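You operate a simulated robot arm through the tools that you are given. There is no shell and no other tool. Be economical: measure what you need, move in short steps, check, and stop when the job is done.

You are at the controls of a simulated robot arm. One attempt, no reset.

Task
Take the blue sanding block on the top of the glazing table and put it away on the shelf of the packing bench. Stack the M6 screw box from the top of the glazing table on top of the M5 screw box. Take the blue pane on the top of the panel table and put it away on the bay 2 of the padded rack. Fetch the green coat gauge and stand it on the top of the wiring cart. Fetch the white lamp and set it on the white plate. Take the green gauge from the top of the lamp table and put it on top of the red lens. Take the red gauge from the top of the lamp table and leave it on top of the black sanding block. Put one of the spacers from the top of the lamp table on top of the beige batten on the top of the panel table. Any order will do. Set down upright: green coat gauge, white lamp.

It is judged by the outcome, as a careful person would: the job done as asked, and still so three seconds after it is handed in. It fails if anything else is knocked over, pushed out of place, dropped, spilled or broken.

Robot
A 7-joint arm with a vacuum gripper on a trunk, on a base that drives. Base frame: it is fixed to the floor where the robot stands at the start and does not move with it; the origin is under the middle of the robot, x ahead of it, y to its left, z up. Lengths are in m, angles in rad, forces in N, time in s.
With the tool pointing down near the work surface it reaches from about 0.1 to 0.62 m from the robot's upright axis, wherever it stands. Its first joint turns from -1.204 to 3.002 rad. Places, roughly: batten [5, 0.25, 1]; bay 2 of the padded rack [0.8, -0.3, 0.9]; black sanding block [2.75, 0.75, 1]; blue pane (20x15x6 cm) [4.9, 0.6, 0.9]; blue sanding block (11x7x4 cm) [0.5, 0.1, 0.9]; green coat gauge [5.5, 0.5, 1]; green gauge [2.75, 1.5, 1]; red gauge [2.75, 1.25, 1]; red lens (8x6x4 cm) [0.6, 0.7, 0.9]; shelf of the packing bench [29.3, -7.4, 0.4]; spacer (3x3x4 cm) [3, 0.7, 0.9]; top of the wiring cart [2.9, -0.5, 0.8]; white lamp [3, 1.5, 1]; white plate (11x8x2 cm) [0.4, 0.7, 0.9]. Payload 1.06 kg.
Tool frame: the origin (TCP) lies in the middle of the cups' lips, and z points out of the cups. The gripper has 1 cup of 0.024 m across, covering 0.024 by 0.024 m (tool x, y); the bellows give 0.008 m. With the vacuum on, a cup seals on a smooth face that it is pressed against (1 to 4 N); it does not hold porous or soft things. The pull reaches 23 N.
Orientation is told as [roll, pitch, yaw] about the base's x, y, z axes, in that order, counted from this pose: with the cups facing straight down, the tool's x points along the base's -x, its y along +y and its z along -z.

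Tools
- The arm moves only by the tool servo_tool. Its argument "targets" is a list of rows, each an object of numbers (a shift or turn left out is 0, a gripper value left out holds the last): "valve": the vacuum: 1 switches it on, 0 off; "dx", "dy", "dz": the shift along the tool's x, y, z in units of 40 mm (1.0 is 40 mm); "rx", "ry", "rz": the turn, a rotation vector about the tool's x, y, z in units of 4 degrees (1.0 is 4 degrees). In form: [{"valve": .., "dx": .., "dy": .., "dz": .., "rx": .., "ry": .., "rz": ..}, ...]. A call has 1 to 8 rows; each row shifts and turns the commanded pose from where the row before left it, along the tool's axes as they then stand. A call with a number of a shift or a turn outside -1 to 1 is refused whole. Each row takes 0.2 s and may step no farther than 0.05 m and 0.15 rad from the row before; otherwise, or with a gripper value out of range, the whole call is refused. A pose out of reach is approached as far as the arm can. The call stops where the force on the tool passes 40 N (or 10 N more than at its start, if that is more) or the arm is blocked; 0.2 s more then pass. The pull builds up within a second once a cup has sealed. Time passes only in rows, and 0.2 s behind the last, so rows that do not move give it time. The reply holds the time, the measured pose of the TCP, the force on the tool along the base axes and the pull of the vacuum, in the units named above and with some noise, with the torque about the TCP (base axes, N m) and any sound that the robot's microphone picked up.
- Cameras (640 x 400 px; columns grow to the right, rows downward): "scene" is now at [0.1565, 0.031, 1.2957]; the picture's right is [0.38, -0.92, 0.00], its down [0.14, 0.06, -0.99] and it looks along [0.91, 0.38, 0.15] (base axes); focal length 214 px, centre (320, 200). "wrist" rides on the gripper at [0.078, 0.019, -0.096] in the tool frame; the picture's right is [-0.24, 0.97, 0.00], its down [-0.71, -0.17, -0.68] and it looks along [-0.67, -0.16, 0.73] (tool axes); focal length 243 px, centre (320, 200). There is no depth. A picture from a camera that has moved, and an enlarged one, comes with that camera's place and axes in the base frame and with its lens.
- get_image(camera): a new picture of that camera. No time passes.
- raise_lower(by): slides the trunk up (or, below 0, down) by that many m; the arm and the scene camera ride with it, the base frame stays. It gives what a move gives, with no picture.
- steer(legs): drives the robot by 1 to 6 legs, each [ahead, left, turn to the left] in m, m and rad, along the robot's own axes; the way and the turn of a leg run together, so that a leg with both is an arc; at most 1.5 m and 3.142 rad a leg. The arm and the cameras ride along, it lands a little off, and it stops where it bumps. It gives what a move gives.
- head_to(pan, tilt): turns the head with the scene camera to pan (to the left, within 1.396 rad either way) and tilt (down, from -0.506 to 1.204), counted from straight ahead of the robot. It gives what a move gives.
- close_up(camera, box): a new picture of the part [left, top, right, bottom] of that camera's present view, enlarged. No time passes.
- sign_off(): hands the job in; it is judged then, once.

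Go step by step. Nothing tells you exact positions but the pictures and the camera data: compare them with the known pose of the tool, close in by small moves and look again before you grip or let go. The budget is 483 turns and 228 pictures, counting those below and the enlarged ones. Unless the task says otherwise, let go and move clear before handing in, and close with one line.

The tools are called after "Emit:" by a JSON object that holds its "method" and its "body". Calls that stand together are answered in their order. servo_tool: Moves the arm, as the interface text tells. Its arguments: {"type":"object","properties":{"targets":{"type":"array","items":{"type":"object","properties":{"valve":{"type":"number"},"dx":{"type":"number"},"dy":{"type":"number"},"dz":{"type":"number"},"rx":{"type":"number"},"ry":{"type":"number"},"rz":{"type":"number"}}}}},"required":["targets"]} The other tools are called the same way: raise_lower (by) slides the trunk up or down; steer (legs) drives the base; head_to (pan, tilt) turns the head that bears the scene camera; get_image (camera) takes a picture; close_up (camera, box) takes an enlarged picture of a part of a camera's view; sign_off () hands the job in.

At the start:

```text
time_s: 0.0
tool_pos: [0.1684, 0.2187, 1.1988]
tool_rot: [0.007, 0.006, -0.003]
wrist_force: [-0.9, -0.8, 0.0]
torque: [0.01, -0.01, 0.02]
pull: 0.1
trunk travel left (down, up): [-0.39, 0.103]
robot x, y, heading: [-0.0017, -0.0018, -0.002]
head pan, tilt: [0.335, 1.201]
```

scene: 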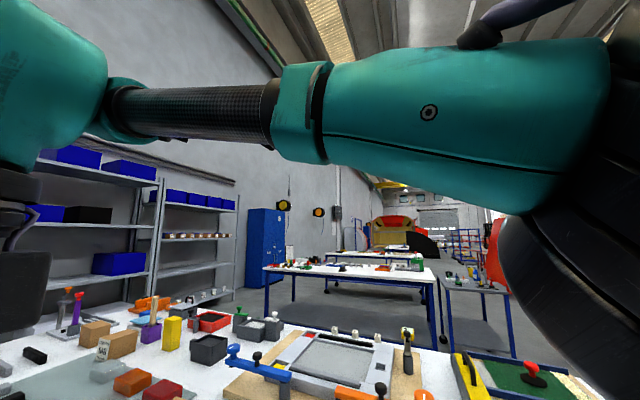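
wrist: 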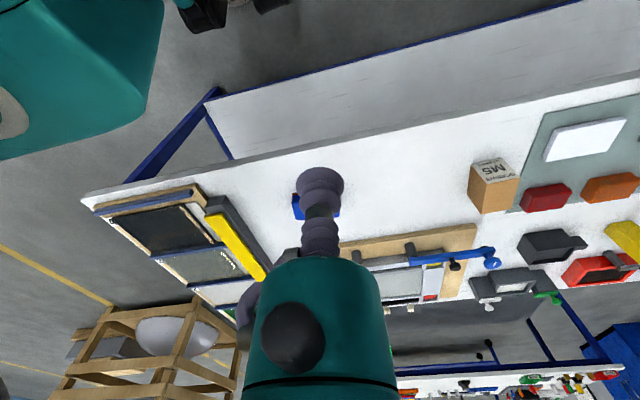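

The glazing table is in front of me, with the lamp and panel tables further ahead. I'll turn the head to look over the glazing table first.

Emit:
{"method": "head_to", "body": {"pan": 0.3, "tilt": 0.6}}

Emit:
{"method": "get_image", "body": {"camera": "scene"}}

```text
time_s: 1.0
tool_pos: [0.1717, 0.2187, 1.1995]
tool_rot: [0.013, 0.015, -0.01]
wrist_force: [-0.2, -0.3, -0.9]
torque: [0.01, 0.0, -0.03]
pull: 0.0
trunk travel left (down, up): [-0.39, 0.103]
robot x, y, heading: [0.0, -0.0015, -0.002]
head pan, tilt: [0.3, 0.6]
```

```text
225 pictures are left
camera scene: at [0.1615, 0.0337, 1.2797], right [0.39, -0.92, 0.0], down [-0.02, -0.01, -1.0], along [0.92, 0.39, -0.03], focal length 214 px, centre (320, 200)
```

scene: 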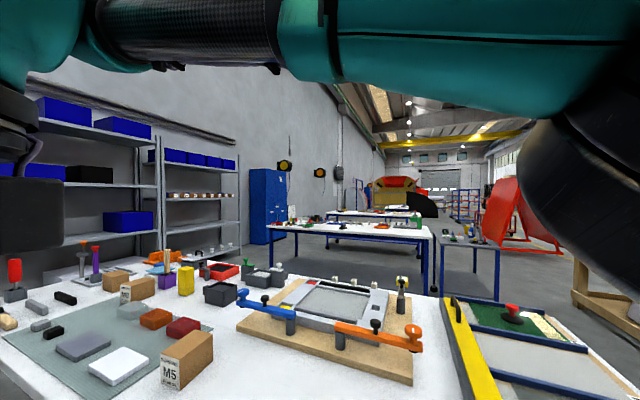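

The view shifted only a bit; the head may still be settling. I'll look again.

Emit:
{"method": "head_to", "body": {"pan": 0.3, "tilt": 1.2}}

Emit:
{"method": "get_image", "body": {"camera": "scene"}}

```text
time_s: 2.0
tool_pos: [0.1715, 0.2186, 1.1996]
tool_rot: [0.013, 0.017, -0.01]
wrist_force: [0.3, 0.1, 0.2]
torque: [0.01, -0.01, -0.01]
pull: 0.1
trunk travel left (down, up): [-0.39, 0.103]
robot x, y, heading: [0.0001, 0.0012, -0.001]
head pan, tilt: [0.3, 1.201]
```

```text
224 pictures are left
camera scene: at [0.1614, 0.0341, 1.2792], right [0.39, -0.92, 0.0], down [-0.03, -0.01, -1.0], along [0.92, 0.39, -0.03], focal length 214 px, centre (320, 200)
```

scene: 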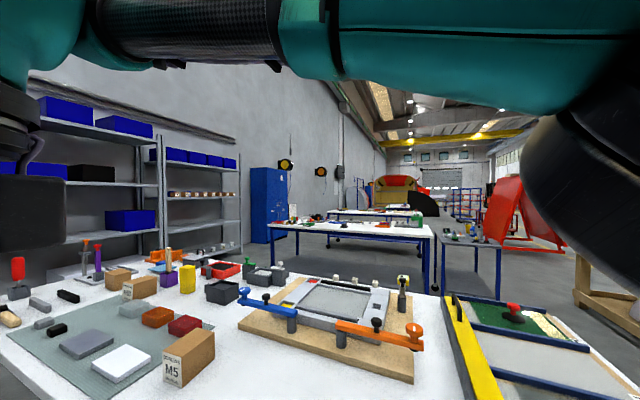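

Tilt does not seem to change the view; I'll test another value and raise the arm reading.

Emit:
{"method": "head_to", "body": {"pan": 0.0, "tilt": -0.3}}

Emit:
{"method": "get_image", "body": {"camera": "scene"}}

```text
time_s: 3.6
tool_pos: [0.1677, 0.2201, 1.1961]
tool_rot: [0.001, 0.007, -0.003]
wrist_force: [0.5, 0.2, 0.1]
torque: [-0.02, 0.01, -0.01]
pull: 0.1
trunk travel left (down, up): [-0.39, 0.103]
robot x, y, heading: [-0.0001, 0.0009, -0.001]
head pan, tilt: [0.0, -0.3]
```

```text
223 pictures are left
camera scene: at [0.1565, 0.001, 1.3073], right [0.02, -1.0, 0.0], down [0.29, 0.01, -0.96], along [0.96, 0.02, 0.29], focal length 214 px, centre (320, 200)
```

scene: 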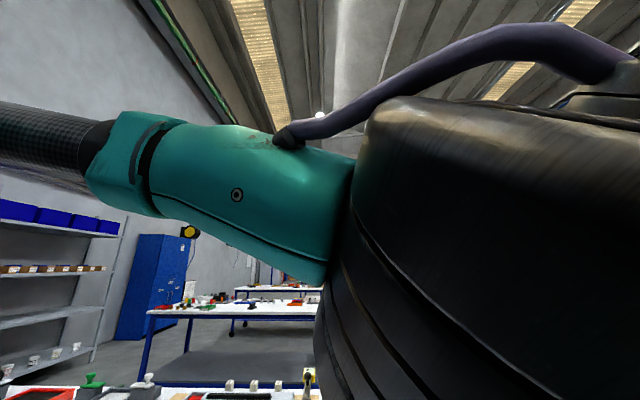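

The arm seems to block the head from tilting down. I'll move the tool ahead and look again.

Emit:
{"method": "servo_tool", "body": {"targets": [{"dx": -1}, {"dx": -1}, {"dx": -1}, {"dx": -1}, {"dx": -1}, {"dx": -1}, {"dx": -1}]}}

Emit:
{"method": "head_to", "body": {"pan": 0.4, "tilt": 0.6}}

Emit:
{"method": "get_image", "body": {"camera": "scene"}}

Emit:
{"method": "get_image", "body": {"camera": "wrist"}}

```text
time_s: 5.2
tool_pos: [0.4104, 0.1731, 1.1824]
tool_rot: [0.005, 0.006, -0.003]
wrist_force: [-0.5, 0.2, 0.7]
torque: [0.03, 0.03, 0.0]
pull: 0.1
out of reach, approached as far as the arm can: row 4, 5, 6, 7
trunk travel left (down, up): [-0.39, 0.103]
robot x, y, heading: [0.0016, -0.0001, 0.001]
head pan, tilt: [0.0, -0.3]
```

```text
time_s: 6.4
tool_pos: [0.4091, 0.1728, 1.1826]
tool_rot: [0.006, 0.007, -0.004]
wrist_force: [0.2, 1.3, -0.6]
torque: [0.02, -0.02, 0.0]
pull: 0.0
trunk travel left (down, up): [-0.39, 0.103]
robot x, y, heading: [-0.0003, 0.0047, 0.002]
head pan, tilt: [0.4, 0.6]
```

```text
222 pictures are left
camera scene: at [0.1594, 0.033, 1.227], right [0.39, -0.92, 0.0], down [-0.52, -0.22, -0.83], along [0.76, 0.32, -0.56], focal length 214 px, centre (320, 200)
```

scene: 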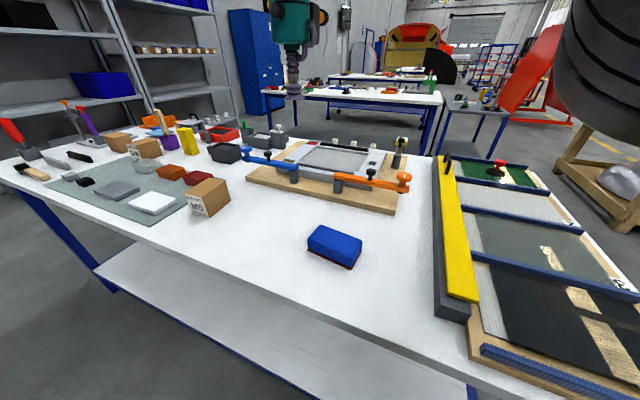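

```text
221 pictures are left
camera wrist: at [0.3324, 0.1931, 1.2783], right [0.24, 0.97, 0.0], down [0.71, -0.18, 0.68], along [0.66, -0.16, -0.73], focal length 243 px, centre (320, 200)
```

wrist: 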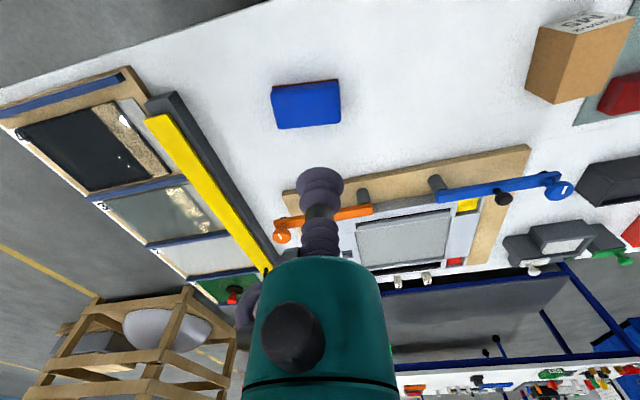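

The blue sanding block is at about (0.455, 0.125). I'll zoom in on the left part of the table and on the rack.

Emit:
{"method": "close_up", "body": {"camera": "scene", "box": [0, 80, 290, 250]}}

Emit:
{"method": "close_up", "body": {"camera": "scene", "box": [430, 130, 640, 400]}}

Emit:
{"method": "close_up", "body": {"camera": "wrist", "box": [0, 60, 300, 320]}}

```text
2.21 times, centred on (145, 165) of scene
camera zoom: at [0.1594, 0.033, 1.227], right [0.39, -0.92, 0.0], down [-0.52, -0.22, -0.83], along [0.76, 0.32, -0.56], focal length 473 px, centre (706, 277)
```

zoom: 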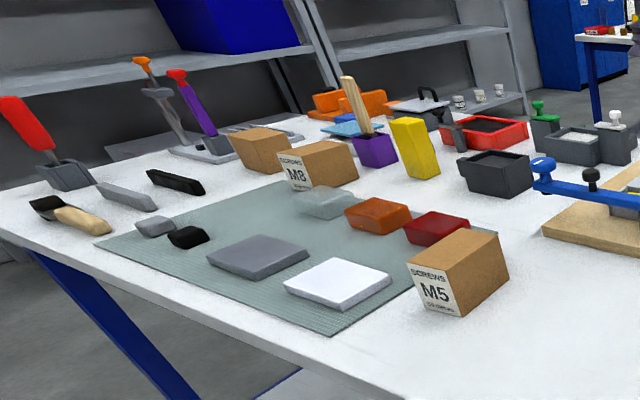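

```text
1.48 times, centred on (535, 265) of scene
camera zoom: at [0.1594, 0.033, 1.227], right [0.39, -0.92, 0.0], down [-0.52, -0.22, -0.83], along [0.76, 0.32, -0.56], focal length 318 px, centre (2, 104)
```

zoom: 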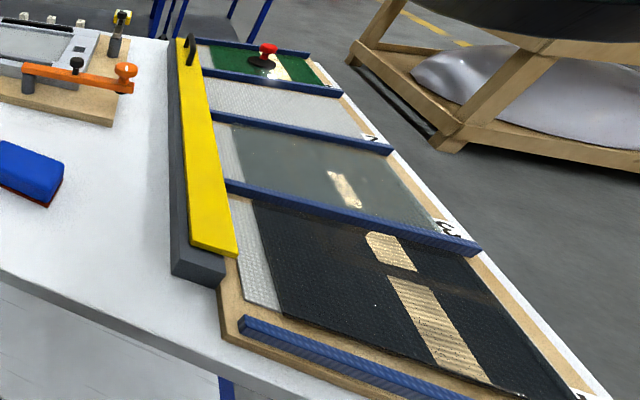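

```text
1.54 times, centred on (150, 190) of wrist
camera zoom: at [0.3324, 0.1931, 1.2783], right [0.24, 0.97, 0.0], down [0.71, -0.18, 0.68], along [0.66, -0.16, -0.73], focal length 373 px, centre (582, 215)
```

zoom: 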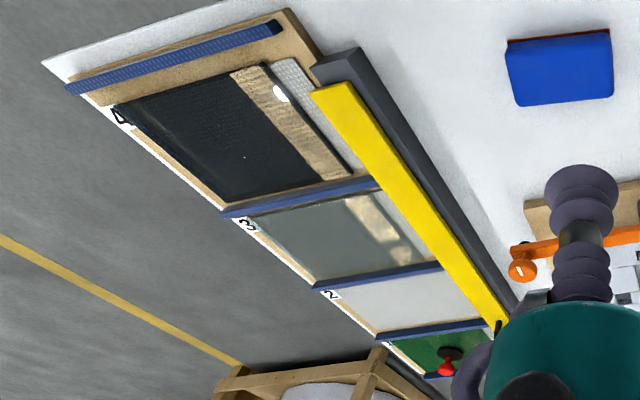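

Bay 2 of the rack is empty and numbered; the red lens is the dark red block beside the amber one. I'll drive left to look at the cartons and find which one is M6.

Emit:
{"method": "steer", "body": {"legs": [[0, 0.6, 0]]}}

Emit:
{"method": "head_to", "body": {"pan": 0.4, "tilt": 0.7}}

Emit:
{"method": "get_image", "body": {"camera": "scene"}}

Emit:
{"method": "get_image", "body": {"camera": "wrist"}}

```text
time_s: 9.8
tool_pos: [0.4076, 0.769, 1.1822]
tool_rot: [0.005, 0.007, 0.001]
wrist_force: [-0.1, 0.6, 0.1]
torque: [0.02, 0.01, -0.01]
pull: 0.0
trunk travel left (down, up): [-0.39, 0.103]
robot x, y, heading: [-0.0028, 0.5947, 0.005]
head pan, tilt: [0.4, 0.6]
```

```text
time_s: 10.4
tool_pos: [0.4075, 0.7686, 1.1822]
tool_rot: [0.005, 0.008, 0.002]
wrist_force: [0.6, 0.2, 0.6]
torque: [0.0, -0.01, 0.0]
pull: 0.1
trunk travel left (down, up): [-0.39, 0.103]
robot x, y, heading: [-0.0002, 0.5916, 0.009]
head pan, tilt: [0.4, 0.7]
```

```text
217 pictures are left
camera scene: at [0.1546, 0.6264, 1.2183], right [0.39, -0.92, 0.0], down [-0.59, -0.25, -0.77], along [0.7, 0.3, -0.64], focal length 214 px, centre (320, 200)
```

scene: 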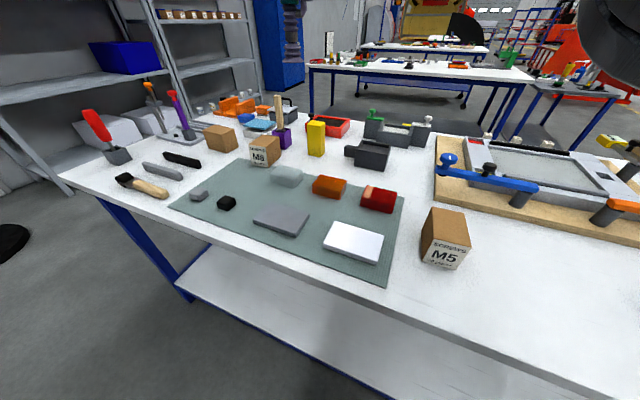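

```text
216 pictures are left
camera wrist: at [0.3303, 0.7885, 1.2783], right [0.23, 0.97, 0.0], down [0.71, -0.17, 0.68], along [0.66, -0.16, -0.73], focal length 243 px, centre (320, 200)
```

wrist: 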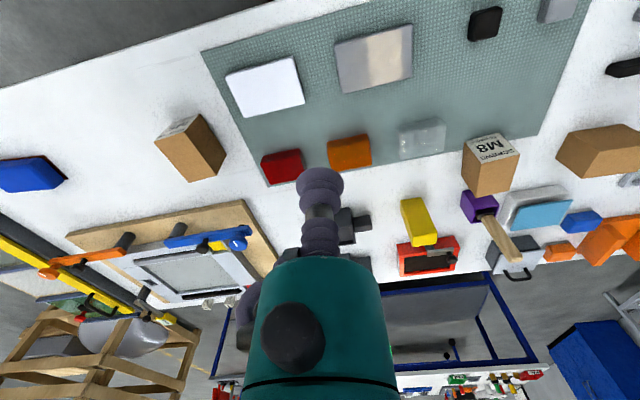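

The unlabelled carton sits at about (0.65, 1.2). I'll drive further left to read its label.

Emit:
{"method": "steer", "body": {"legs": [[0, 0.65, 0]]}}

Emit:
{"method": "head_to", "body": {"pan": -0.1, "tilt": 0.7}}

Emit:
{"method": "get_image", "body": {"camera": "scene"}}

Emit:
{"method": "get_image", "body": {"camera": "wrist"}}

```text
time_s: 14.1
tool_pos: [0.4038, 1.4213, 1.1825]
tool_rot: [0.004, 0.007, 0.003]
wrist_force: [-0.1, 0.0, -0.4]
torque: [-0.01, -0.03, 0.01]
pull: 0.0
trunk travel left (down, up): [-0.39, 0.103]
robot x, y, heading: [-0.0022, 1.2481, 0.008]
head pan, tilt: [0.4, 0.7]
```

```text
time_s: 15.0
tool_pos: [0.4047, 1.4221, 1.1831]
tool_rot: [0.006, 0.007, 0.005]
wrist_force: [-0.8, 0.1, 0.2]
torque: [0.01, -0.01, -0.01]
pull: 0.1
trunk travel left (down, up): [-0.39, 0.103]
robot x, y, heading: [-0.0107, 1.2437, 0.006]
head pan, tilt: [-0.099, 0.7]
```

```text
215 pictures are left
camera scene: at [0.1569, 1.2365, 1.2183], right [-0.09, -1.0, 0.0], down [-0.64, 0.06, -0.76], along [0.76, -0.07, -0.64], focal length 214 px, centre (320, 200)
```

scene: 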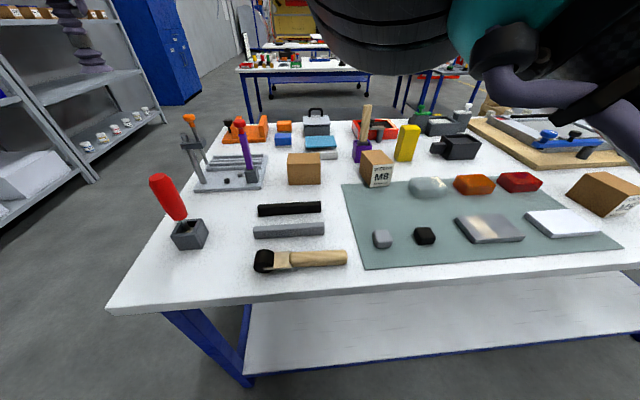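

```text
214 pictures are left
camera wrist: at [0.3256, 1.4405, 1.2784], right [0.23, 0.97, 0.0], down [0.71, -0.17, 0.68], along [0.66, -0.15, -0.73], focal length 243 px, centre (320, 200)
```

wrist: 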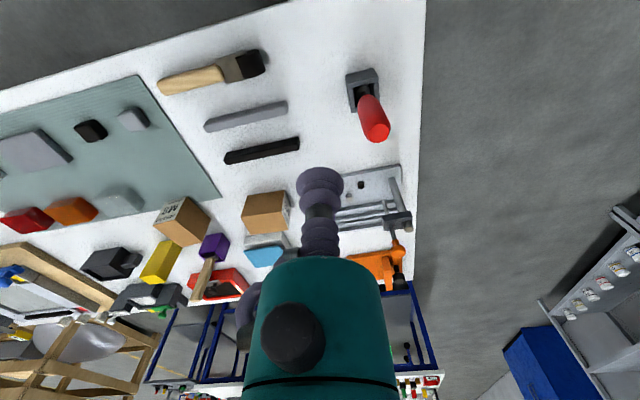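

The carton stands at about (0.685, 1.235), a bit out of reach from here. I'll look down to see how far the base can move ahead.

Emit:
{"method": "head_to", "body": {"pan": 0.3, "tilt": 1.2}}

Emit:
{"method": "get_image", "body": {"camera": "scene"}}

```text
time_s: 15.9
tool_pos: [0.4035, 1.4213, 1.1806]
tool_rot: [0.005, 0.009, 0.003]
wrist_force: [0.2, 0.0, 0.2]
torque: [-0.01, 0.01, -0.01]
pull: 0.1
trunk travel left (down, up): [-0.39, 0.103]
robot x, y, heading: [-0.0046, 1.2486, 0.008]
head pan, tilt: [0.3, 1.201]
```

```text
213 pictures are left
camera scene: at [0.1453, 1.2644, 1.2023], right [0.27, -0.96, 0.0], down [-0.75, -0.21, -0.62], along [0.6, 0.17, -0.78], focal length 214 px, centre (320, 200)
```

scene: 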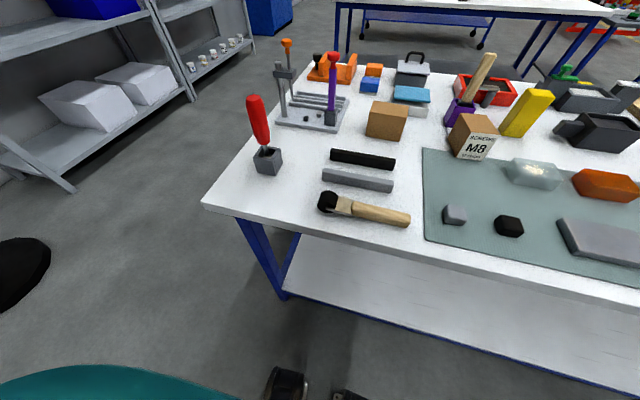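

There is room of about 0.15 m to the table's underframe. I'll move ahead 0.12 m, then bring the tool near the carton and look.

Emit:
{"method": "steer", "body": {"legs": [[0.12, -0.05, 0]]}}

Emit:
{"method": "servo_tool", "body": {"targets": [{"dx": -0.5, "dz": 0.5, "dy": -0.8}, {"dx": -0.5, "dz": 0.5, "dy": -0.8}, {"dx": -0.8, "dy": -0.8}, {"dx": -0.8, "dy": -0.8}, {"dx": -0.8, "dy": -0.5}]}}

Emit:
{"method": "get_image", "body": {"camera": "wrist"}}

```text
time_s: 17.2
tool_pos: [0.5234, 1.3745, 1.1824]
tool_rot: [0.004, 0.01, 0.005]
wrist_force: [0.1, -0.8, 0.0]
torque: [-0.04, -0.01, -0.03]
pull: 0.2
trunk travel left (down, up): [-0.39, 0.103]
robot x, y, heading: [0.1133, 1.1977, 0.01]
head pan, tilt: [0.3, 1.201]
```

```text
time_s: 18.4
tool_pos: [0.656, 1.2277, 1.1414]
tool_rot: [0.007, 0.009, 0.004]
wrist_force: [0.3, 0.6, -0.4]
torque: [-0.04, 0.0, 0.01]
pull: 0.0
trunk travel left (down, up): [-0.39, 0.103]
robot x, y, heading: [0.1153, 1.1963, 0.007]
head pan, tilt: [0.3, 1.201]
```

```text
212 pictures are left
camera wrist: at [0.5801, 1.2466, 1.237], right [0.23, 0.97, 0.0], down [0.72, -0.17, 0.68], along [0.66, -0.15, -0.74], focal length 243 px, centre (320, 200)
```

wrist: 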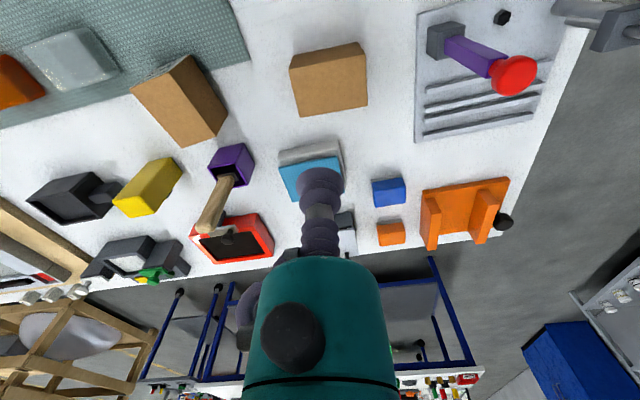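

The unlabelled carton is the only candidate left for M6, since M5 and M8 are read. I'll move over its centre and go down.

Emit:
{"method": "servo_tool", "body": {"targets": [{"dx": -0.75, "dy": 0.25}, {"dz": 1}, {"dz": 1}, {"dz": 1}, {"dz": 1}, {"dz": 0.5}, {}]}}

Emit:
{"method": "get_image", "body": {"camera": "wrist"}}

Emit:
{"method": "head_to", "body": {"pan": -0.1, "tilt": 0.6}}

Emit:
{"method": "get_image", "body": {"camera": "scene"}}

```text
time_s: 20.0
tool_pos: [0.6571, 1.2274, 0.9606]
tool_rot: [0.007, 0.009, 0.003]
wrist_force: [0.7, 0.0, 0.0]
torque: [0.02, -0.03, 0.0]
pull: 0.1
out of reach, approached as far as the arm can: row 1
trunk travel left (down, up): [-0.39, 0.103]
robot x, y, heading: [0.1104, 1.1966, 0.005]
head pan, tilt: [0.3, 1.201]
```

```text
211 pictures are left
camera wrist: at [0.5802, 1.247, 1.055], right [0.23, 0.97, 0.0], down [0.71, -0.17, 0.68], along [0.66, -0.15, -0.74], focal length 243 px, centre (320, 200)
```

wrist: 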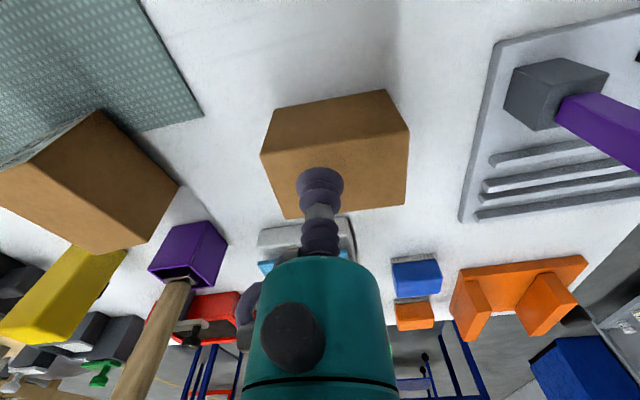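

```text
time_s: 21.0
tool_pos: [0.6561, 1.2281, 0.9602]
tool_rot: [0.006, 0.009, 0.006]
wrist_force: [-0.3, 0.6, -0.5]
torque: [0.0, -0.03, 0.02]
pull: 0.0
trunk travel left (down, up): [-0.39, 0.103]
robot x, y, heading: [0.117, 1.1953, 0.011]
head pan, tilt: [-0.099, 0.6]
```

```text
210 pictures are left
camera scene: at [0.2789, 1.1892, 1.2268], right [-0.09, -1.0, 0.0], down [-0.56, 0.05, -0.82], along [0.82, -0.07, -0.57], focal length 214 px, centre (320, 200)
```

scene: 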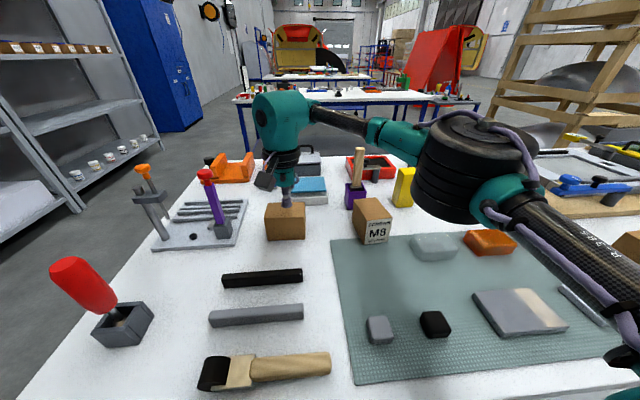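

The cup hovers just above the carton, slightly toward its front. I'll shift to the centre and press down slowly with vacuum on.

Emit:
{"method": "servo_tool", "body": {"targets": [{"dx": -0.7, "dy": 0.25}, {}, {"dz": 0.4, "valve": 1}, {"dz": 0.2}, {"dz": 0.1}, {"dz": 0.1}, {"dz": 0.1}, {}]}}

```text
time_s: 22.8
tool_pos: [0.684, 1.2389, 0.925]
tool_rot: [0.008, 0.008, 0.004]
wrist_force: [6.7, 3.0, 20.0]
torque: [-0.11, 0.05, -0.01]
pull: 22.8
trunk travel left (down, up): [-0.39, 0.103]
robot x, y, heading: [0.114, 1.1974, 0.011]
head pan, tilt: [-0.099, 0.6]
```

The cup has sealed. I'll lift it and check the load.

Emit:
{"method": "servo_tool", "body": {"targets": [{"dz": -0.2}, {"dz": -0.3}, {"dz": -0.5}, {"dz": -1}, {"dz": -1}, {"dz": -1}]}}

Emit:
{"method": "get_image", "body": {"camera": "scene"}}

```text
time_s: 24.2
tool_pos: [0.6798, 1.2374, 1.0831]
tool_rot: [0.008, 0.006, 0.006]
wrist_force: [0.0, -1.2, -3.4]
torque: [0.0, -0.07, -0.04]
pull: 23.0
out of reach, approached as far as the arm can: row 6
trunk travel left (down, up): [-0.39, 0.103]
robot x, y, heading: [0.1142, 1.1963, 0.009]
head pan, tilt: [-0.099, 0.6]
```

```text
209 pictures are left
camera scene: at [0.2786, 1.1888, 1.227], right [-0.09, -1.0, 0.0], down [-0.56, 0.05, -0.83], along [0.82, -0.07, -0.56], focal length 214 px, centre (320, 200)
```

scene: 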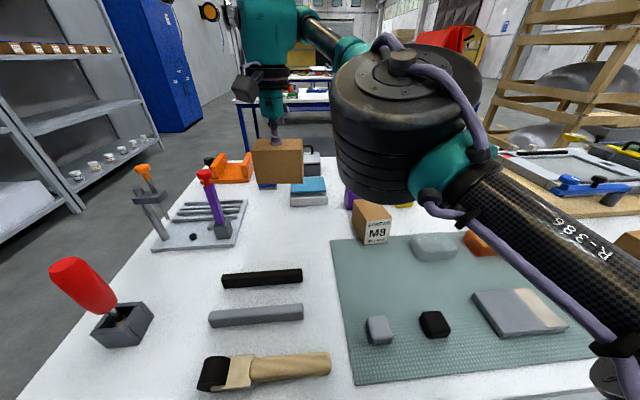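

The carton is held. I'll draw the arm in, raise it, and drive right to the M5 box.

Emit:
{"method": "servo_tool", "body": {"targets": [{"dx": 0.9, "dz": -0.3}, {"dx": 0.9, "dz": -0.5}, {"dx": 0.9, "dz": -0.5}, {"dx": 0.9, "dz": -0.3}, {"dx": 0.9, "dz": -0.2}]}}

Emit:
{"method": "steer", "body": {"legs": [[0, -0.7, 0]]}}

Emit:
{"method": "get_image", "body": {"camera": "scene"}}

Emit:
{"method": "get_image", "body": {"camera": "wrist"}}

```text
time_s: 25.4
tool_pos: [0.5002, 1.2342, 1.1589]
tool_rot: [0.005, 0.008, 0.004]
wrist_force: [-0.1, -0.4, -5.0]
torque: [0.04, -0.03, 0.02]
pull: 22.5
trunk travel left (down, up): [-0.39, 0.103]
robot x, y, heading: [0.1174, 1.1952, 0.013]
head pan, tilt: [-0.099, 0.6]
```

```text
time_s: 29.2
tool_pos: [0.5133, 0.5379, 1.1578]
tool_rot: [0.005, 0.009, 0.023]
wrist_force: [0.1, -0.2, -4.0]
torque: [0.04, 0.0, -0.01]
pull: 23.4
trunk travel left (down, up): [-0.39, 0.103]
robot x, y, heading: [0.1272, 0.4926, 0.03]
head pan, tilt: [-0.099, 0.6]
```

```text
208 pictures are left
camera scene: at [0.2922, 0.4875, 1.2269], right [-0.07, -1.0, 0.0], down [-0.56, 0.04, -0.82], along [0.82, -0.06, -0.57], focal length 214 px, centre (320, 200)
```

scene: 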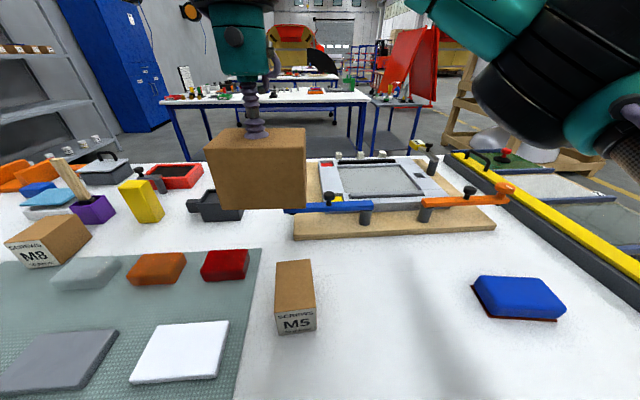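

```text
207 pictures are left
camera wrist: at [0.4355, 0.5553, 1.255], right [0.21, 0.98, 0.0], down [0.72, -0.16, 0.68], along [0.66, -0.14, -0.74], focal length 243 px, centre (320, 200)
```

wrist: 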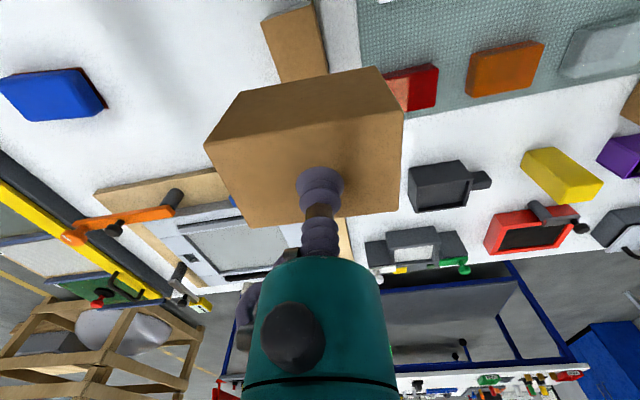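

The M5 box top is centred near (0.498, 0.512) at z about 0.927. I'll shift over it and go down to just above.

Emit:
{"method": "servo_tool", "body": {"targets": [{"dx": 0.375, "dy": -0.65}, {"dz": 1}, {"dz": 1}, {"dz": 1}, {"dz": 0.4}, {}]}}

Emit:
{"method": "get_image", "body": {"camera": "scene"}}

Emit:
{"method": "get_image", "body": {"camera": "wrist"}}

```text
time_s: 30.6
tool_pos: [0.4969, 0.5131, 1.0223]
tool_rot: [0.005, 0.009, 0.026]
wrist_force: [0.7, -0.8, -3.6]
torque: [0.0, 0.01, -0.01]
pull: 22.9
trunk travel left (down, up): [-0.39, 0.103]
robot x, y, heading: [0.1234, 0.4927, 0.027]
head pan, tilt: [-0.099, 0.6]
```

```text
206 pictures are left
camera scene: at [0.2921, 0.4877, 1.2269], right [-0.07, -1.0, 0.0], down [-0.56, 0.04, -0.82], along [0.82, -0.06, -0.57], focal length 214 px, centre (320, 200)
```

scene: 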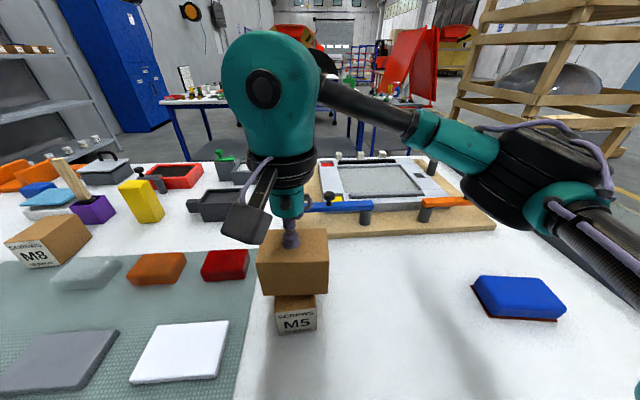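

```text
205 pictures are left
camera wrist: at [0.4198, 0.5306, 1.1184], right [0.21, 0.98, 0.0], down [0.72, -0.16, 0.68], along [0.66, -0.14, -0.74], focal length 243 px, centre (320, 200)
```

wrist: 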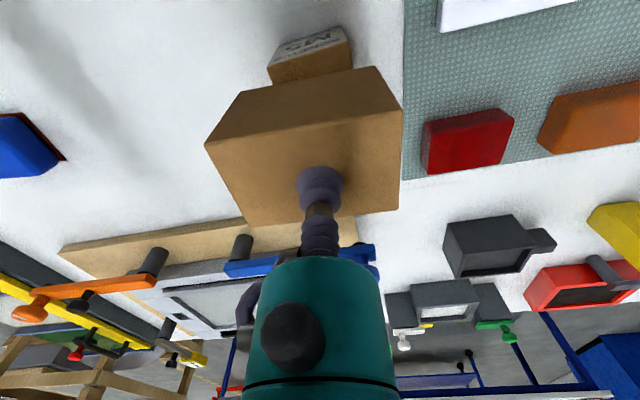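

It is centred over M5. I'll lower gently until contact.

Emit:
{"method": "servo_tool", "body": {"targets": [{"dz": 0.3}, {"dz": 0.15}, {"dz": 0.1}, {"dz": 0.08}, {}]}}

```text
time_s: 31.9
tool_pos: [0.4986, 0.5115, 0.9984]
tool_rot: [0.008, 0.008, 0.024]
wrist_force: [6.7, 2.5, 17.1]
torque: [-0.05, -0.01, -0.03]
pull: 22.9
trunk travel left (down, up): [-0.39, 0.103]
robot x, y, heading: [0.1269, 0.4953, 0.03]
head pan, tilt: [-0.099, 0.6]
```

Contact made. I'll ease off slightly, release, and lift away.

Emit:
{"method": "servo_tool", "body": {"targets": [{"dz": -0.08}, {"valve": 0}, {}, {}, {}, {"dz": -0.2}, {"dz": -0.5}, {"dz": -1}]}}

Emit:
{"method": "get_image", "body": {"camera": "scene"}}

```text
time_s: 33.6
tool_pos: [0.4961, 0.5106, 1.0685]
tool_rot: [0.004, 0.01, 0.024]
wrist_force: [0.6, 0.3, 0.2]
torque: [0.0, -0.02, -0.01]
pull: 0.1
trunk travel left (down, up): [-0.39, 0.103]
robot x, y, heading: [0.1252, 0.4919, 0.029]
head pan, tilt: [-0.099, 0.6]
```

```text
204 pictures are left
camera scene: at [0.2918, 0.4878, 1.2269], right [-0.07, -1.0, 0.0], down [-0.56, 0.04, -0.83], along [0.82, -0.06, -0.56], focal length 214 px, centre (320, 200)
```

scene: 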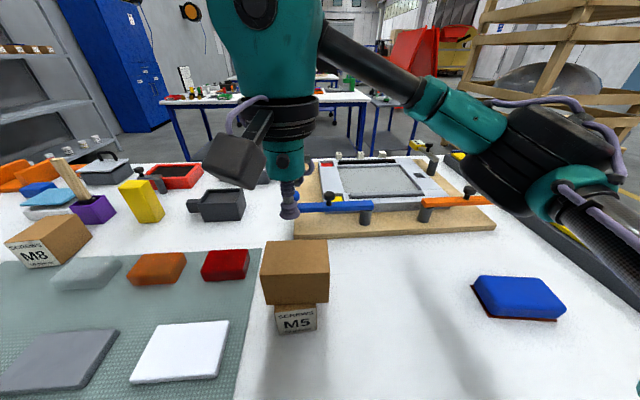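

The stack stands. Now I'll raise the arm, back off and drive around the right end of the glazing table toward the lamp table.

Emit:
{"method": "servo_tool", "body": {"targets": [{"dz": -1}, {"dz": -1}, {"dz": -0.5, "dx": 1}, {"dx": 1}, {"dx": 1}]}}

Emit:
{"method": "steer", "body": {"legs": [[-0.25, 0, -0.029], [0, -1.45, 0]]}}

Emit:
{"method": "head_to", "body": {"pan": 0.3, "tilt": 0.35}}

Emit:
{"method": "get_image", "body": {"camera": "scene"}}

```text
time_s: 34.7
tool_pos: [0.4246, 0.5073, 1.1673]
tool_rot: [0.004, 0.01, -0.004]
wrist_force: [4.4, -3.8, -3.9]
torque: [0.29, -0.04, 0.35]
pull: 0.0
trunk travel left (down, up): [-0.39, 0.103]
robot x, y, heading: [0.1272, 0.4958, 0.028]
head pan, tilt: [-0.099, 0.6]
stopped in row 5: the force on the tool passed its limit (the readings are from after the stop); the commanded pose is now the measured one
```

```text
time_s: 43.4
tool_pos: [0.162, -0.9669, 1.1687]
tool_rot: [0.007, 0.01, -0.052]
wrist_force: [9.9, -1.5, -6.3]
torque: [0.04, 0.4, -0.01]
pull: 0.0
trunk travel left (down, up): [-0.39, 0.103]
robot x, y, heading: [-0.1353, -0.965, -0.016]
head pan, tilt: [-0.099, 0.6]
```

```text
time_s: 44.2
tool_pos: [0.1604, -0.9672, 1.168]
tool_rot: [0.007, 0.011, -0.051]
wrist_force: [-0.2, -0.2, -0.1]
torque: [-0.02, 0.0, -0.05]
pull: 0.1
trunk travel left (down, up): [-0.39, 0.103]
robot x, y, heading: [-0.135, -0.9682, -0.017]
head pan, tilt: [0.3, 0.351]
```

```text
203 pictures are left
camera scene: at [0.0304, -0.9443, 1.2496], right [0.28, -0.96, 0.0], down [-0.33, -0.1, -0.94], along [0.9, 0.26, -0.34], focal length 214 px, centre (320, 200)
```

scene: 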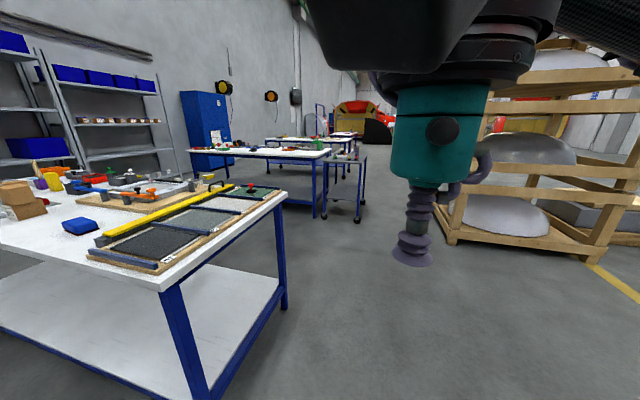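

The aisle right of the glazing table is clear. I'll drive ahead and then left in the gap before the lamp table.

Emit:
{"method": "steer", "body": {"legs": [[1.5, 0, 0.016], [0.45, 0, 0], [0, 1.2, 0], [0, 0.9, 0]]}}

Emit:
{"method": "servo_tool", "body": {"targets": [{"dx": -0.8}, {"dx": -0.8}]}}

Emit:
{"method": "head_to", "body": {"pan": 0.2, "tilt": 0.4}}

Emit:
{"method": "get_image", "body": {"camera": "scene"}}

```text
time_s: 63.9
tool_pos: [2.1162, 1.1011, 1.1698]
tool_rot: [0.006, 0.01, -0.037]
wrist_force: [0.1, -0.1, -0.5]
torque: [0.01, -0.03, -0.01]
pull: 0.1
trunk travel left (down, up): [-0.39, 0.103]
robot x, y, heading: [1.8195, 1.0987, -0.007]
head pan, tilt: [0.3, 0.351]
```

```text
time_s: 64.5
tool_pos: [2.1831, 1.0997, 1.1675]
tool_rot: [0.006, 0.01, -0.038]
wrist_force: [-0.1, -0.8, 0.4]
torque: [-0.02, -0.02, 0.0]
pull: 0.0
trunk travel left (down, up): [-0.39, 0.103]
robot x, y, heading: [1.8207, 1.0958, -0.005]
head pan, tilt: [0.3, 0.351]
```

```text
time_s: 65.2
tool_pos: [2.1825, 1.1012, 1.1691]
tool_rot: [0.009, 0.01, -0.038]
wrist_force: [-0.2, -0.7, -0.6]
torque: [0.01, -0.01, -0.02]
pull: 0.0
trunk travel left (down, up): [-0.39, 0.103]
robot x, y, heading: [1.8217, 1.0973, -0.002]
head pan, tilt: [0.201, 0.4]
```

```text
202 pictures are left
camera scene: at [1.9872, 1.1148, 1.2451], right [0.2, -0.98, 0.0], down [-0.38, -0.08, -0.92], along [0.9, 0.18, -0.39], focal length 214 px, centre (320, 200)
```

scene: 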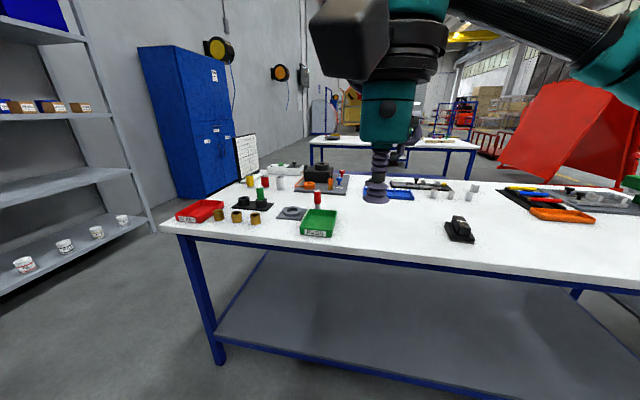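

Emit:
{"method": "close_up", "body": {"camera": "scene", "box": [150, 140, 350, 250]}}

Emit:
{"method": "close_up", "body": {"camera": "scene", "box": [340, 150, 640, 260]}}

```text
3.20 times, centred on (250, 195) of scene
camera zoom: at [1.9872, 1.1148, 1.2451], right [0.2, -0.98, 0.0], down [-0.38, -0.08, -0.92], along [0.9, 0.18, -0.39], focal length 686 px, centre (544, 216)
```

zoom: 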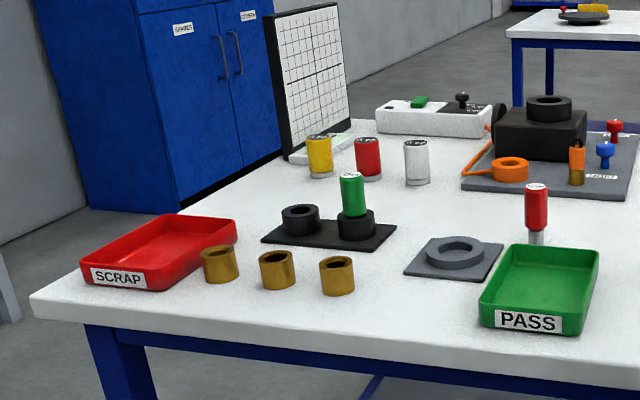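

```text
2.13 times, centred on (490, 205) of scene
camera zoom: at [1.9872, 1.1148, 1.2451], right [0.2, -0.98, 0.0], down [-0.38, -0.08, -0.92], along [0.9, 0.18, -0.39], focal length 458 px, centre (-43, 189)
```

zoom: 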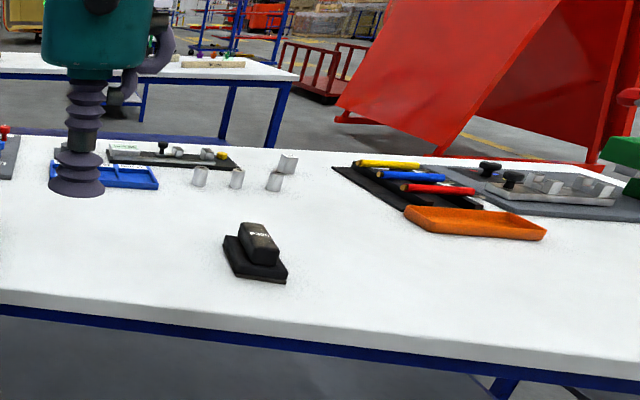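

I see the red gauge standing near the green PASS tray, the green gauge in a black socket, white lamp in the row of three, black sanding block at (2.65, 0.8), and the spacers behind it. I'll move close to the table.

Emit:
{"method": "steer", "body": {"legs": [[0.46, 0, 0]]}}

Emit:
{"method": "head_to", "body": {"pan": 0.3, "tilt": 0.6}}

Emit:
{"method": "get_image", "body": {"camera": "scene"}}

Emit:
{"method": "get_image", "body": {"camera": "wrist"}}

```text
time_s: 68.0
tool_pos: [2.6512, 1.1021, 1.1674]
tool_rot: [0.01, 0.01, -0.033]
wrist_force: [0.3, -0.2, 0.5]
torque: [-0.03, 0.02, 0.0]
pull: 0.1
trunk travel left (down, up): [-0.39, 0.103]
robot x, y, heading: [2.2932, 1.0963, -0.005]
head pan, tilt: [0.201, 0.4]
```

```text
time_s: 68.7
tool_pos: [2.649, 1.1012, 1.1681]
tool_rot: [0.007, 0.01, -0.034]
wrist_force: [0.2, 0.2, 0.5]
torque: [0.01, -0.04, -0.01]
pull: 0.1
trunk travel left (down, up): [-0.39, 0.103]
robot x, y, heading: [2.2821, 1.0985, 0.002]
head pan, tilt: [0.3, 0.6]
```

```text
199 pictures are left
camera scene: at [2.4485, 1.1222, 1.227], right [0.3, -0.96, 0.0], down [-0.54, -0.17, -0.83], along [0.79, 0.24, -0.56], focal length 214 px, centre (320, 200)
```

scene: 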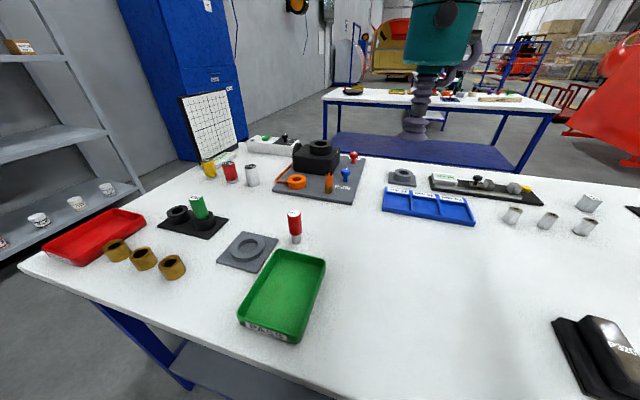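

```text
198 pictures are left
camera wrist: at [2.5735, 1.1238, 1.2638], right [0.27, 0.96, 0.0], down [0.71, -0.2, 0.68], along [0.65, -0.18, -0.74], focal length 243 px, centre (320, 200)
```

wrist: 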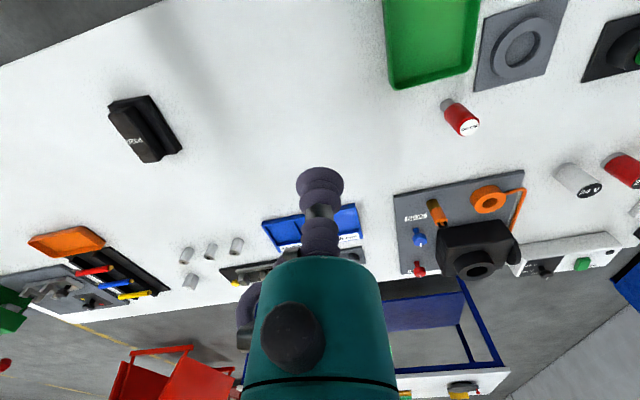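

The red gauge stands upright, about 28 mm across, top near (2.775, 1.281, 0.945). I'll bring the tool above it and look.

Emit:
{"method": "servo_tool", "body": {"targets": [{"rz": -0.5}, {"dx": -0.6, "dy": 0.9, "dz": 0.6}, {"dx": -0.6, "dy": 0.9, "dz": 0.5}, {"dx": -0.65, "dy": 0.9, "dz": 0.5}, {"dx": -0.65, "dy": 0.9, "dz": 0.5}, {"dx": -0.65, "dy": 0.9, "dz": 0.4}, {}]}}

Emit:
{"method": "get_image", "body": {"camera": "wrist"}}

Emit:
{"method": "get_image", "body": {"camera": "scene"}}

```text
time_s: 70.3
tool_pos: [2.7669, 1.2658, 1.068]
tool_rot: [0.006, 0.008, 0.001]
wrist_force: [0.5, -0.4, -0.4]
torque: [0.03, -0.02, 0.04]
pull: 0.0
out of reach, approached as far as the arm can: row 6
trunk travel left (down, up): [-0.39, 0.103]
robot x, y, heading: [2.289, 1.1007, 0.001]
head pan, tilt: [0.3, 0.6]
```

```text
197 pictures are left
camera wrist: at [2.6887, 1.2844, 1.1636], right [0.23, 0.97, 0.0], down [0.71, -0.17, 0.68], along [0.66, -0.15, -0.74], focal length 243 px, centre (320, 200)
```

wrist: 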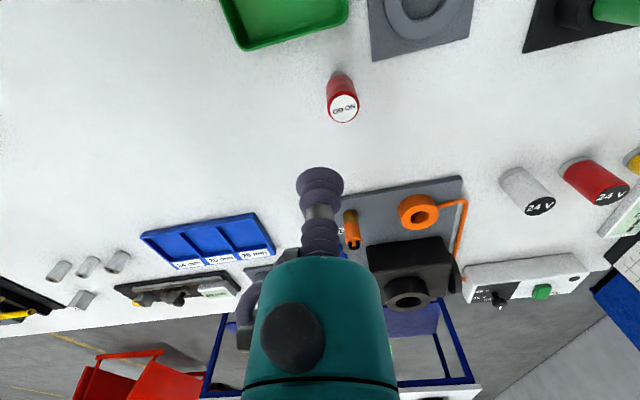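

```text
196 pictures are left
camera scene: at [2.4484, 1.1226, 1.2269], right [0.3, -0.96, 0.0], down [-0.54, -0.17, -0.83], along [0.79, 0.24, -0.56], focal length 214 px, centre (320, 200)
```

scene: 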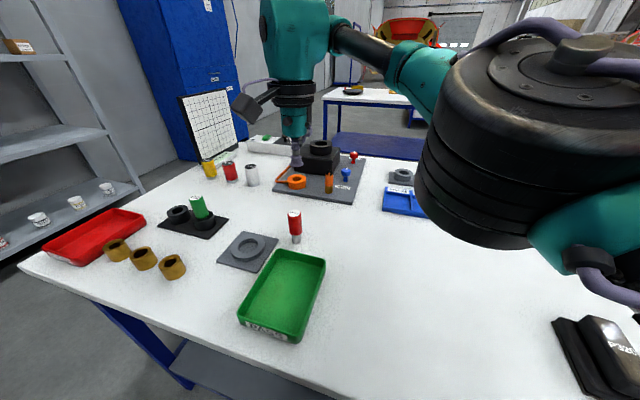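

The gauge's top is about 13 mm ahead and 18 mm left of the cup. I'll correct and come lower for a finer look.

Emit:
{"method": "servo_tool", "body": {"targets": [{"dz": 0.8}, {"dx": -0.33, "dy": 0.46, "dz": 0.8}, {"dz": 0.6}, {}]}}

Emit:
{"method": "close_up", "body": {"camera": "wrist", "box": [240, 80, 400, 240]}}

Emit:
{"method": "close_up", "body": {"camera": "scene", "box": [240, 130, 360, 260]}}

```text
time_s: 71.3
tool_pos: [2.7701, 1.2764, 0.987]
tool_rot: [0.007, 0.011, 0.001]
wrist_force: [-0.1, -0.4, -0.2]
torque: [0.01, 0.0, -0.03]
pull: 0.1
out of reach, approached as far as the arm can: row 2
trunk travel left (down, up): [-0.39, 0.103]
robot x, y, heading: [2.2896, 1.0975, -0.003]
head pan, tilt: [0.3, 0.6]
```

```text
2.50 times, centred on (320, 160) of wrist
camera zoom: at [2.6933, 1.295, 1.0827], right [0.23, 0.97, 0.0], down [0.72, -0.18, 0.68], along [0.66, -0.15, -0.74], focal length 606 px, centre (320, 300)
```

zoom: 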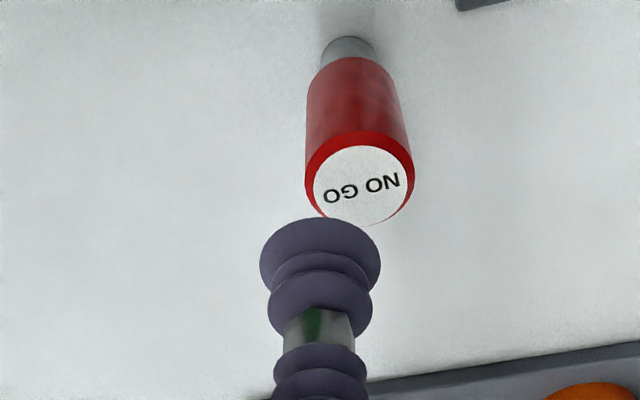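

```text
3.08 times, centred on (300, 195) of scene
camera zoom: at [2.4484, 1.1222, 1.2269], right [0.3, -0.96, 0.0], down [-0.54, -0.17, -0.83], along [0.79, 0.24, -0.56], focal length 660 px, centre (382, 215)
```

zoom: 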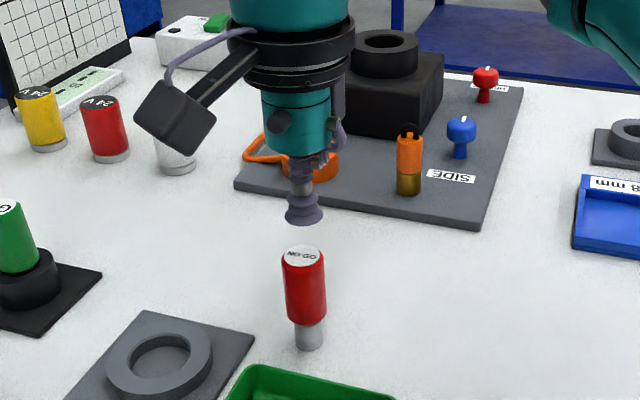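

Still about 9 mm off each way. I'll shift and come down close.

Emit:
{"method": "servo_tool", "body": {"targets": [{"dx": -0.22, "dy": 0.23}, {"dz": 0.5}, {}, {}]}}

Emit:
{"method": "close_up", "body": {"camera": "wrist", "box": [240, 80, 400, 240]}}

Emit:
{"method": "close_up", "body": {"camera": "scene", "box": [240, 130, 360, 260]}}

```text
time_s: 72.3
tool_pos: [2.7721, 1.277, 0.9663]
tool_rot: [0.006, 0.012, 0.001]
wrist_force: [0.2, 0.1, -0.1]
torque: [-0.01, 0.0, 0.0]
pull: 0.1
out of reach, approached as far as the arm can: row 1
trunk travel left (down, up): [-0.39, 0.103]
robot x, y, heading: [2.2872, 1.0967, -0.001]
head pan, tilt: [0.3, 0.6]
```

```text
2.50 times, centred on (320, 160) of wrist
camera zoom: at [2.6942, 1.2967, 1.0619], right [0.23, 0.97, 0.0], down [0.72, -0.17, 0.68], along [0.66, -0.16, -0.74], focal length 606 px, centre (320, 300)
```

zoom: 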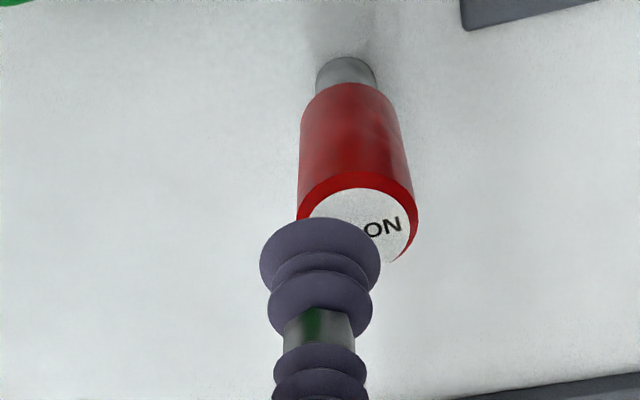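

```text
3.08 times, centred on (300, 195) of scene
camera zoom: at [2.4485, 1.1222, 1.2269], right [0.3, -0.96, 0.0], down [-0.54, -0.17, -0.83], along [0.79, 0.24, -0.56], focal length 660 px, centre (382, 215)
```

zoom: 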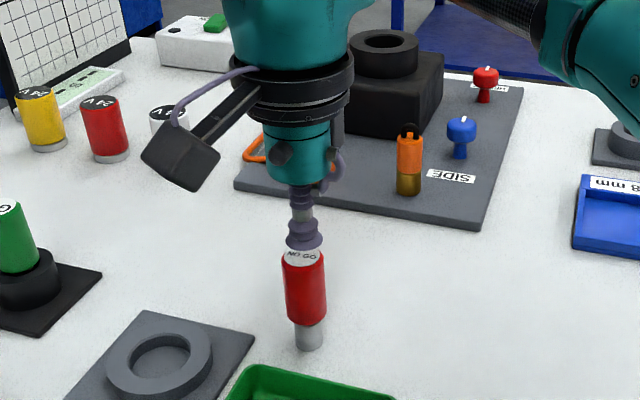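

The arm is at its reach limit at this height. I'll raise the trunk 0.1 m, which gives more reach low down.

Emit:
{"method": "raise_lower", "body": {"by": 0.1}}

Emit:
{"method": "servo_tool", "body": {"targets": [{"dz": 0.8}, {"dz": 0.8}, {"dx": -0.18, "dy": 0.2}, {}, {}]}}

Emit:
{"method": "close_up", "body": {"camera": "wrist", "box": [240, 80, 400, 240]}}

```text
time_s: 73.6
tool_pos: [2.7425, 1.2759, 1.1949]
tool_rot: [0.009, -0.27, 0.002]
wrist_force: [-0.5, -0.1, -0.3]
torque: [-0.02, -0.03, 0.02]
pull: 0.1
trunk travel left (down, up): [-0.49, 0.003]
robot x, y, heading: [2.2871, 1.1004, 0.006]
head pan, tilt: [0.3, 0.6]
```

```text
time_s: 74.8
tool_pos: [2.7583, 1.277, 1.1349]
tool_rot: [0.009, -0.269, 0.001]
wrist_force: [-0.1, -0.5, 0.0]
torque: [0.0, -0.02, 0.02]
pull: 0.0
out of reach, approached as far as the arm can: row 3
trunk travel left (down, up): [-0.49, 0.003]
robot x, y, heading: [2.2818, 1.0973, 0.004]
head pan, tilt: [0.3, 0.6]
```

```text
2.50 times, centred on (320, 160) of wrist
camera zoom: at [2.6581, 1.296, 1.2059], right [0.22, 0.97, 0.07], down [0.5, -0.18, 0.85], along [0.84, -0.15, -0.53], focal length 606 px, centre (320, 300)
```

zoom: 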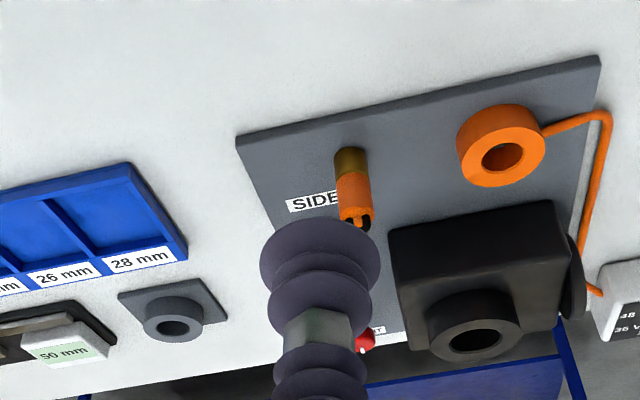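

The trunk move left the tool pitched by -0.27. I'll turn the pitch back while coming down a little.

Emit:
{"method": "servo_tool", "body": {"targets": [{"dx": 0.5, "ry": 1, "dz": 0.3}, {"ry": 1, "dz": 0.5}, {"ry": 1, "dz": 0.5}, {"ry": 0.85, "dz": 0.3}, {}]}}

Emit:
{"method": "get_image", "body": {"camera": "scene"}}

```text
time_s: 76.0
tool_pos: [2.7406, 1.2629, 1.064]
tool_rot: [0.011, 0.0, 0.003]
wrist_force: [-0.2, -0.1, 0.0]
torque: [0.02, -0.03, 0.0]
pull: 0.1
out of reach, approached as far as the arm can: row 3, 4
trunk travel left (down, up): [-0.49, 0.003]
robot x, y, heading: [2.2848, 1.0997, 0.001]
head pan, tilt: [0.3, 0.6]
```

```text
190 pictures are left
camera scene: at [2.3736, 1.1222, 1.3391], right [0.3, -0.96, 0.0], down [-0.54, -0.17, -0.83], along [0.79, 0.24, -0.56], focal length 214 px, centre (320, 200)
```

scene: 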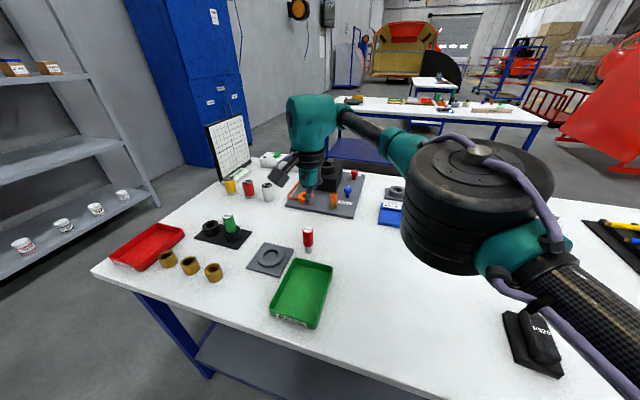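

Raising tips the arm back, so it does not help. I'll retract the tool to a safe high pose and lower the trunk again.

Emit:
{"method": "servo_tool", "body": {"targets": [{"dx": 0.6, "dz": -0.8, "dy": -0.6}, {"dx": 0.6, "dz": -0.8, "dy": -0.6}, {"dx": 0.6, "dz": -0.8, "dy": -0.6, "ry": -1}, {"dx": 0.6, "dz": -0.8, "dy": -0.6, "ry": -1}, {"dx": 0.2, "dz": -0.8, "dy": -0.6, "ry": -1}, {"ry": -0.9, "dz": -0.5}]}}

```text
time_s: 77.4
tool_pos: [2.626, 1.1432, 1.2406]
tool_rot: [0.006, -0.274, 0.002]
wrist_force: [0.0, 1.3, -0.4]
torque: [0.02, -0.01, 0.0]
pull: 0.1
trunk travel left (down, up): [-0.49, 0.003]
robot x, y, heading: [2.2873, 1.0938, 0.001]
head pan, tilt: [0.3, 0.6]
```

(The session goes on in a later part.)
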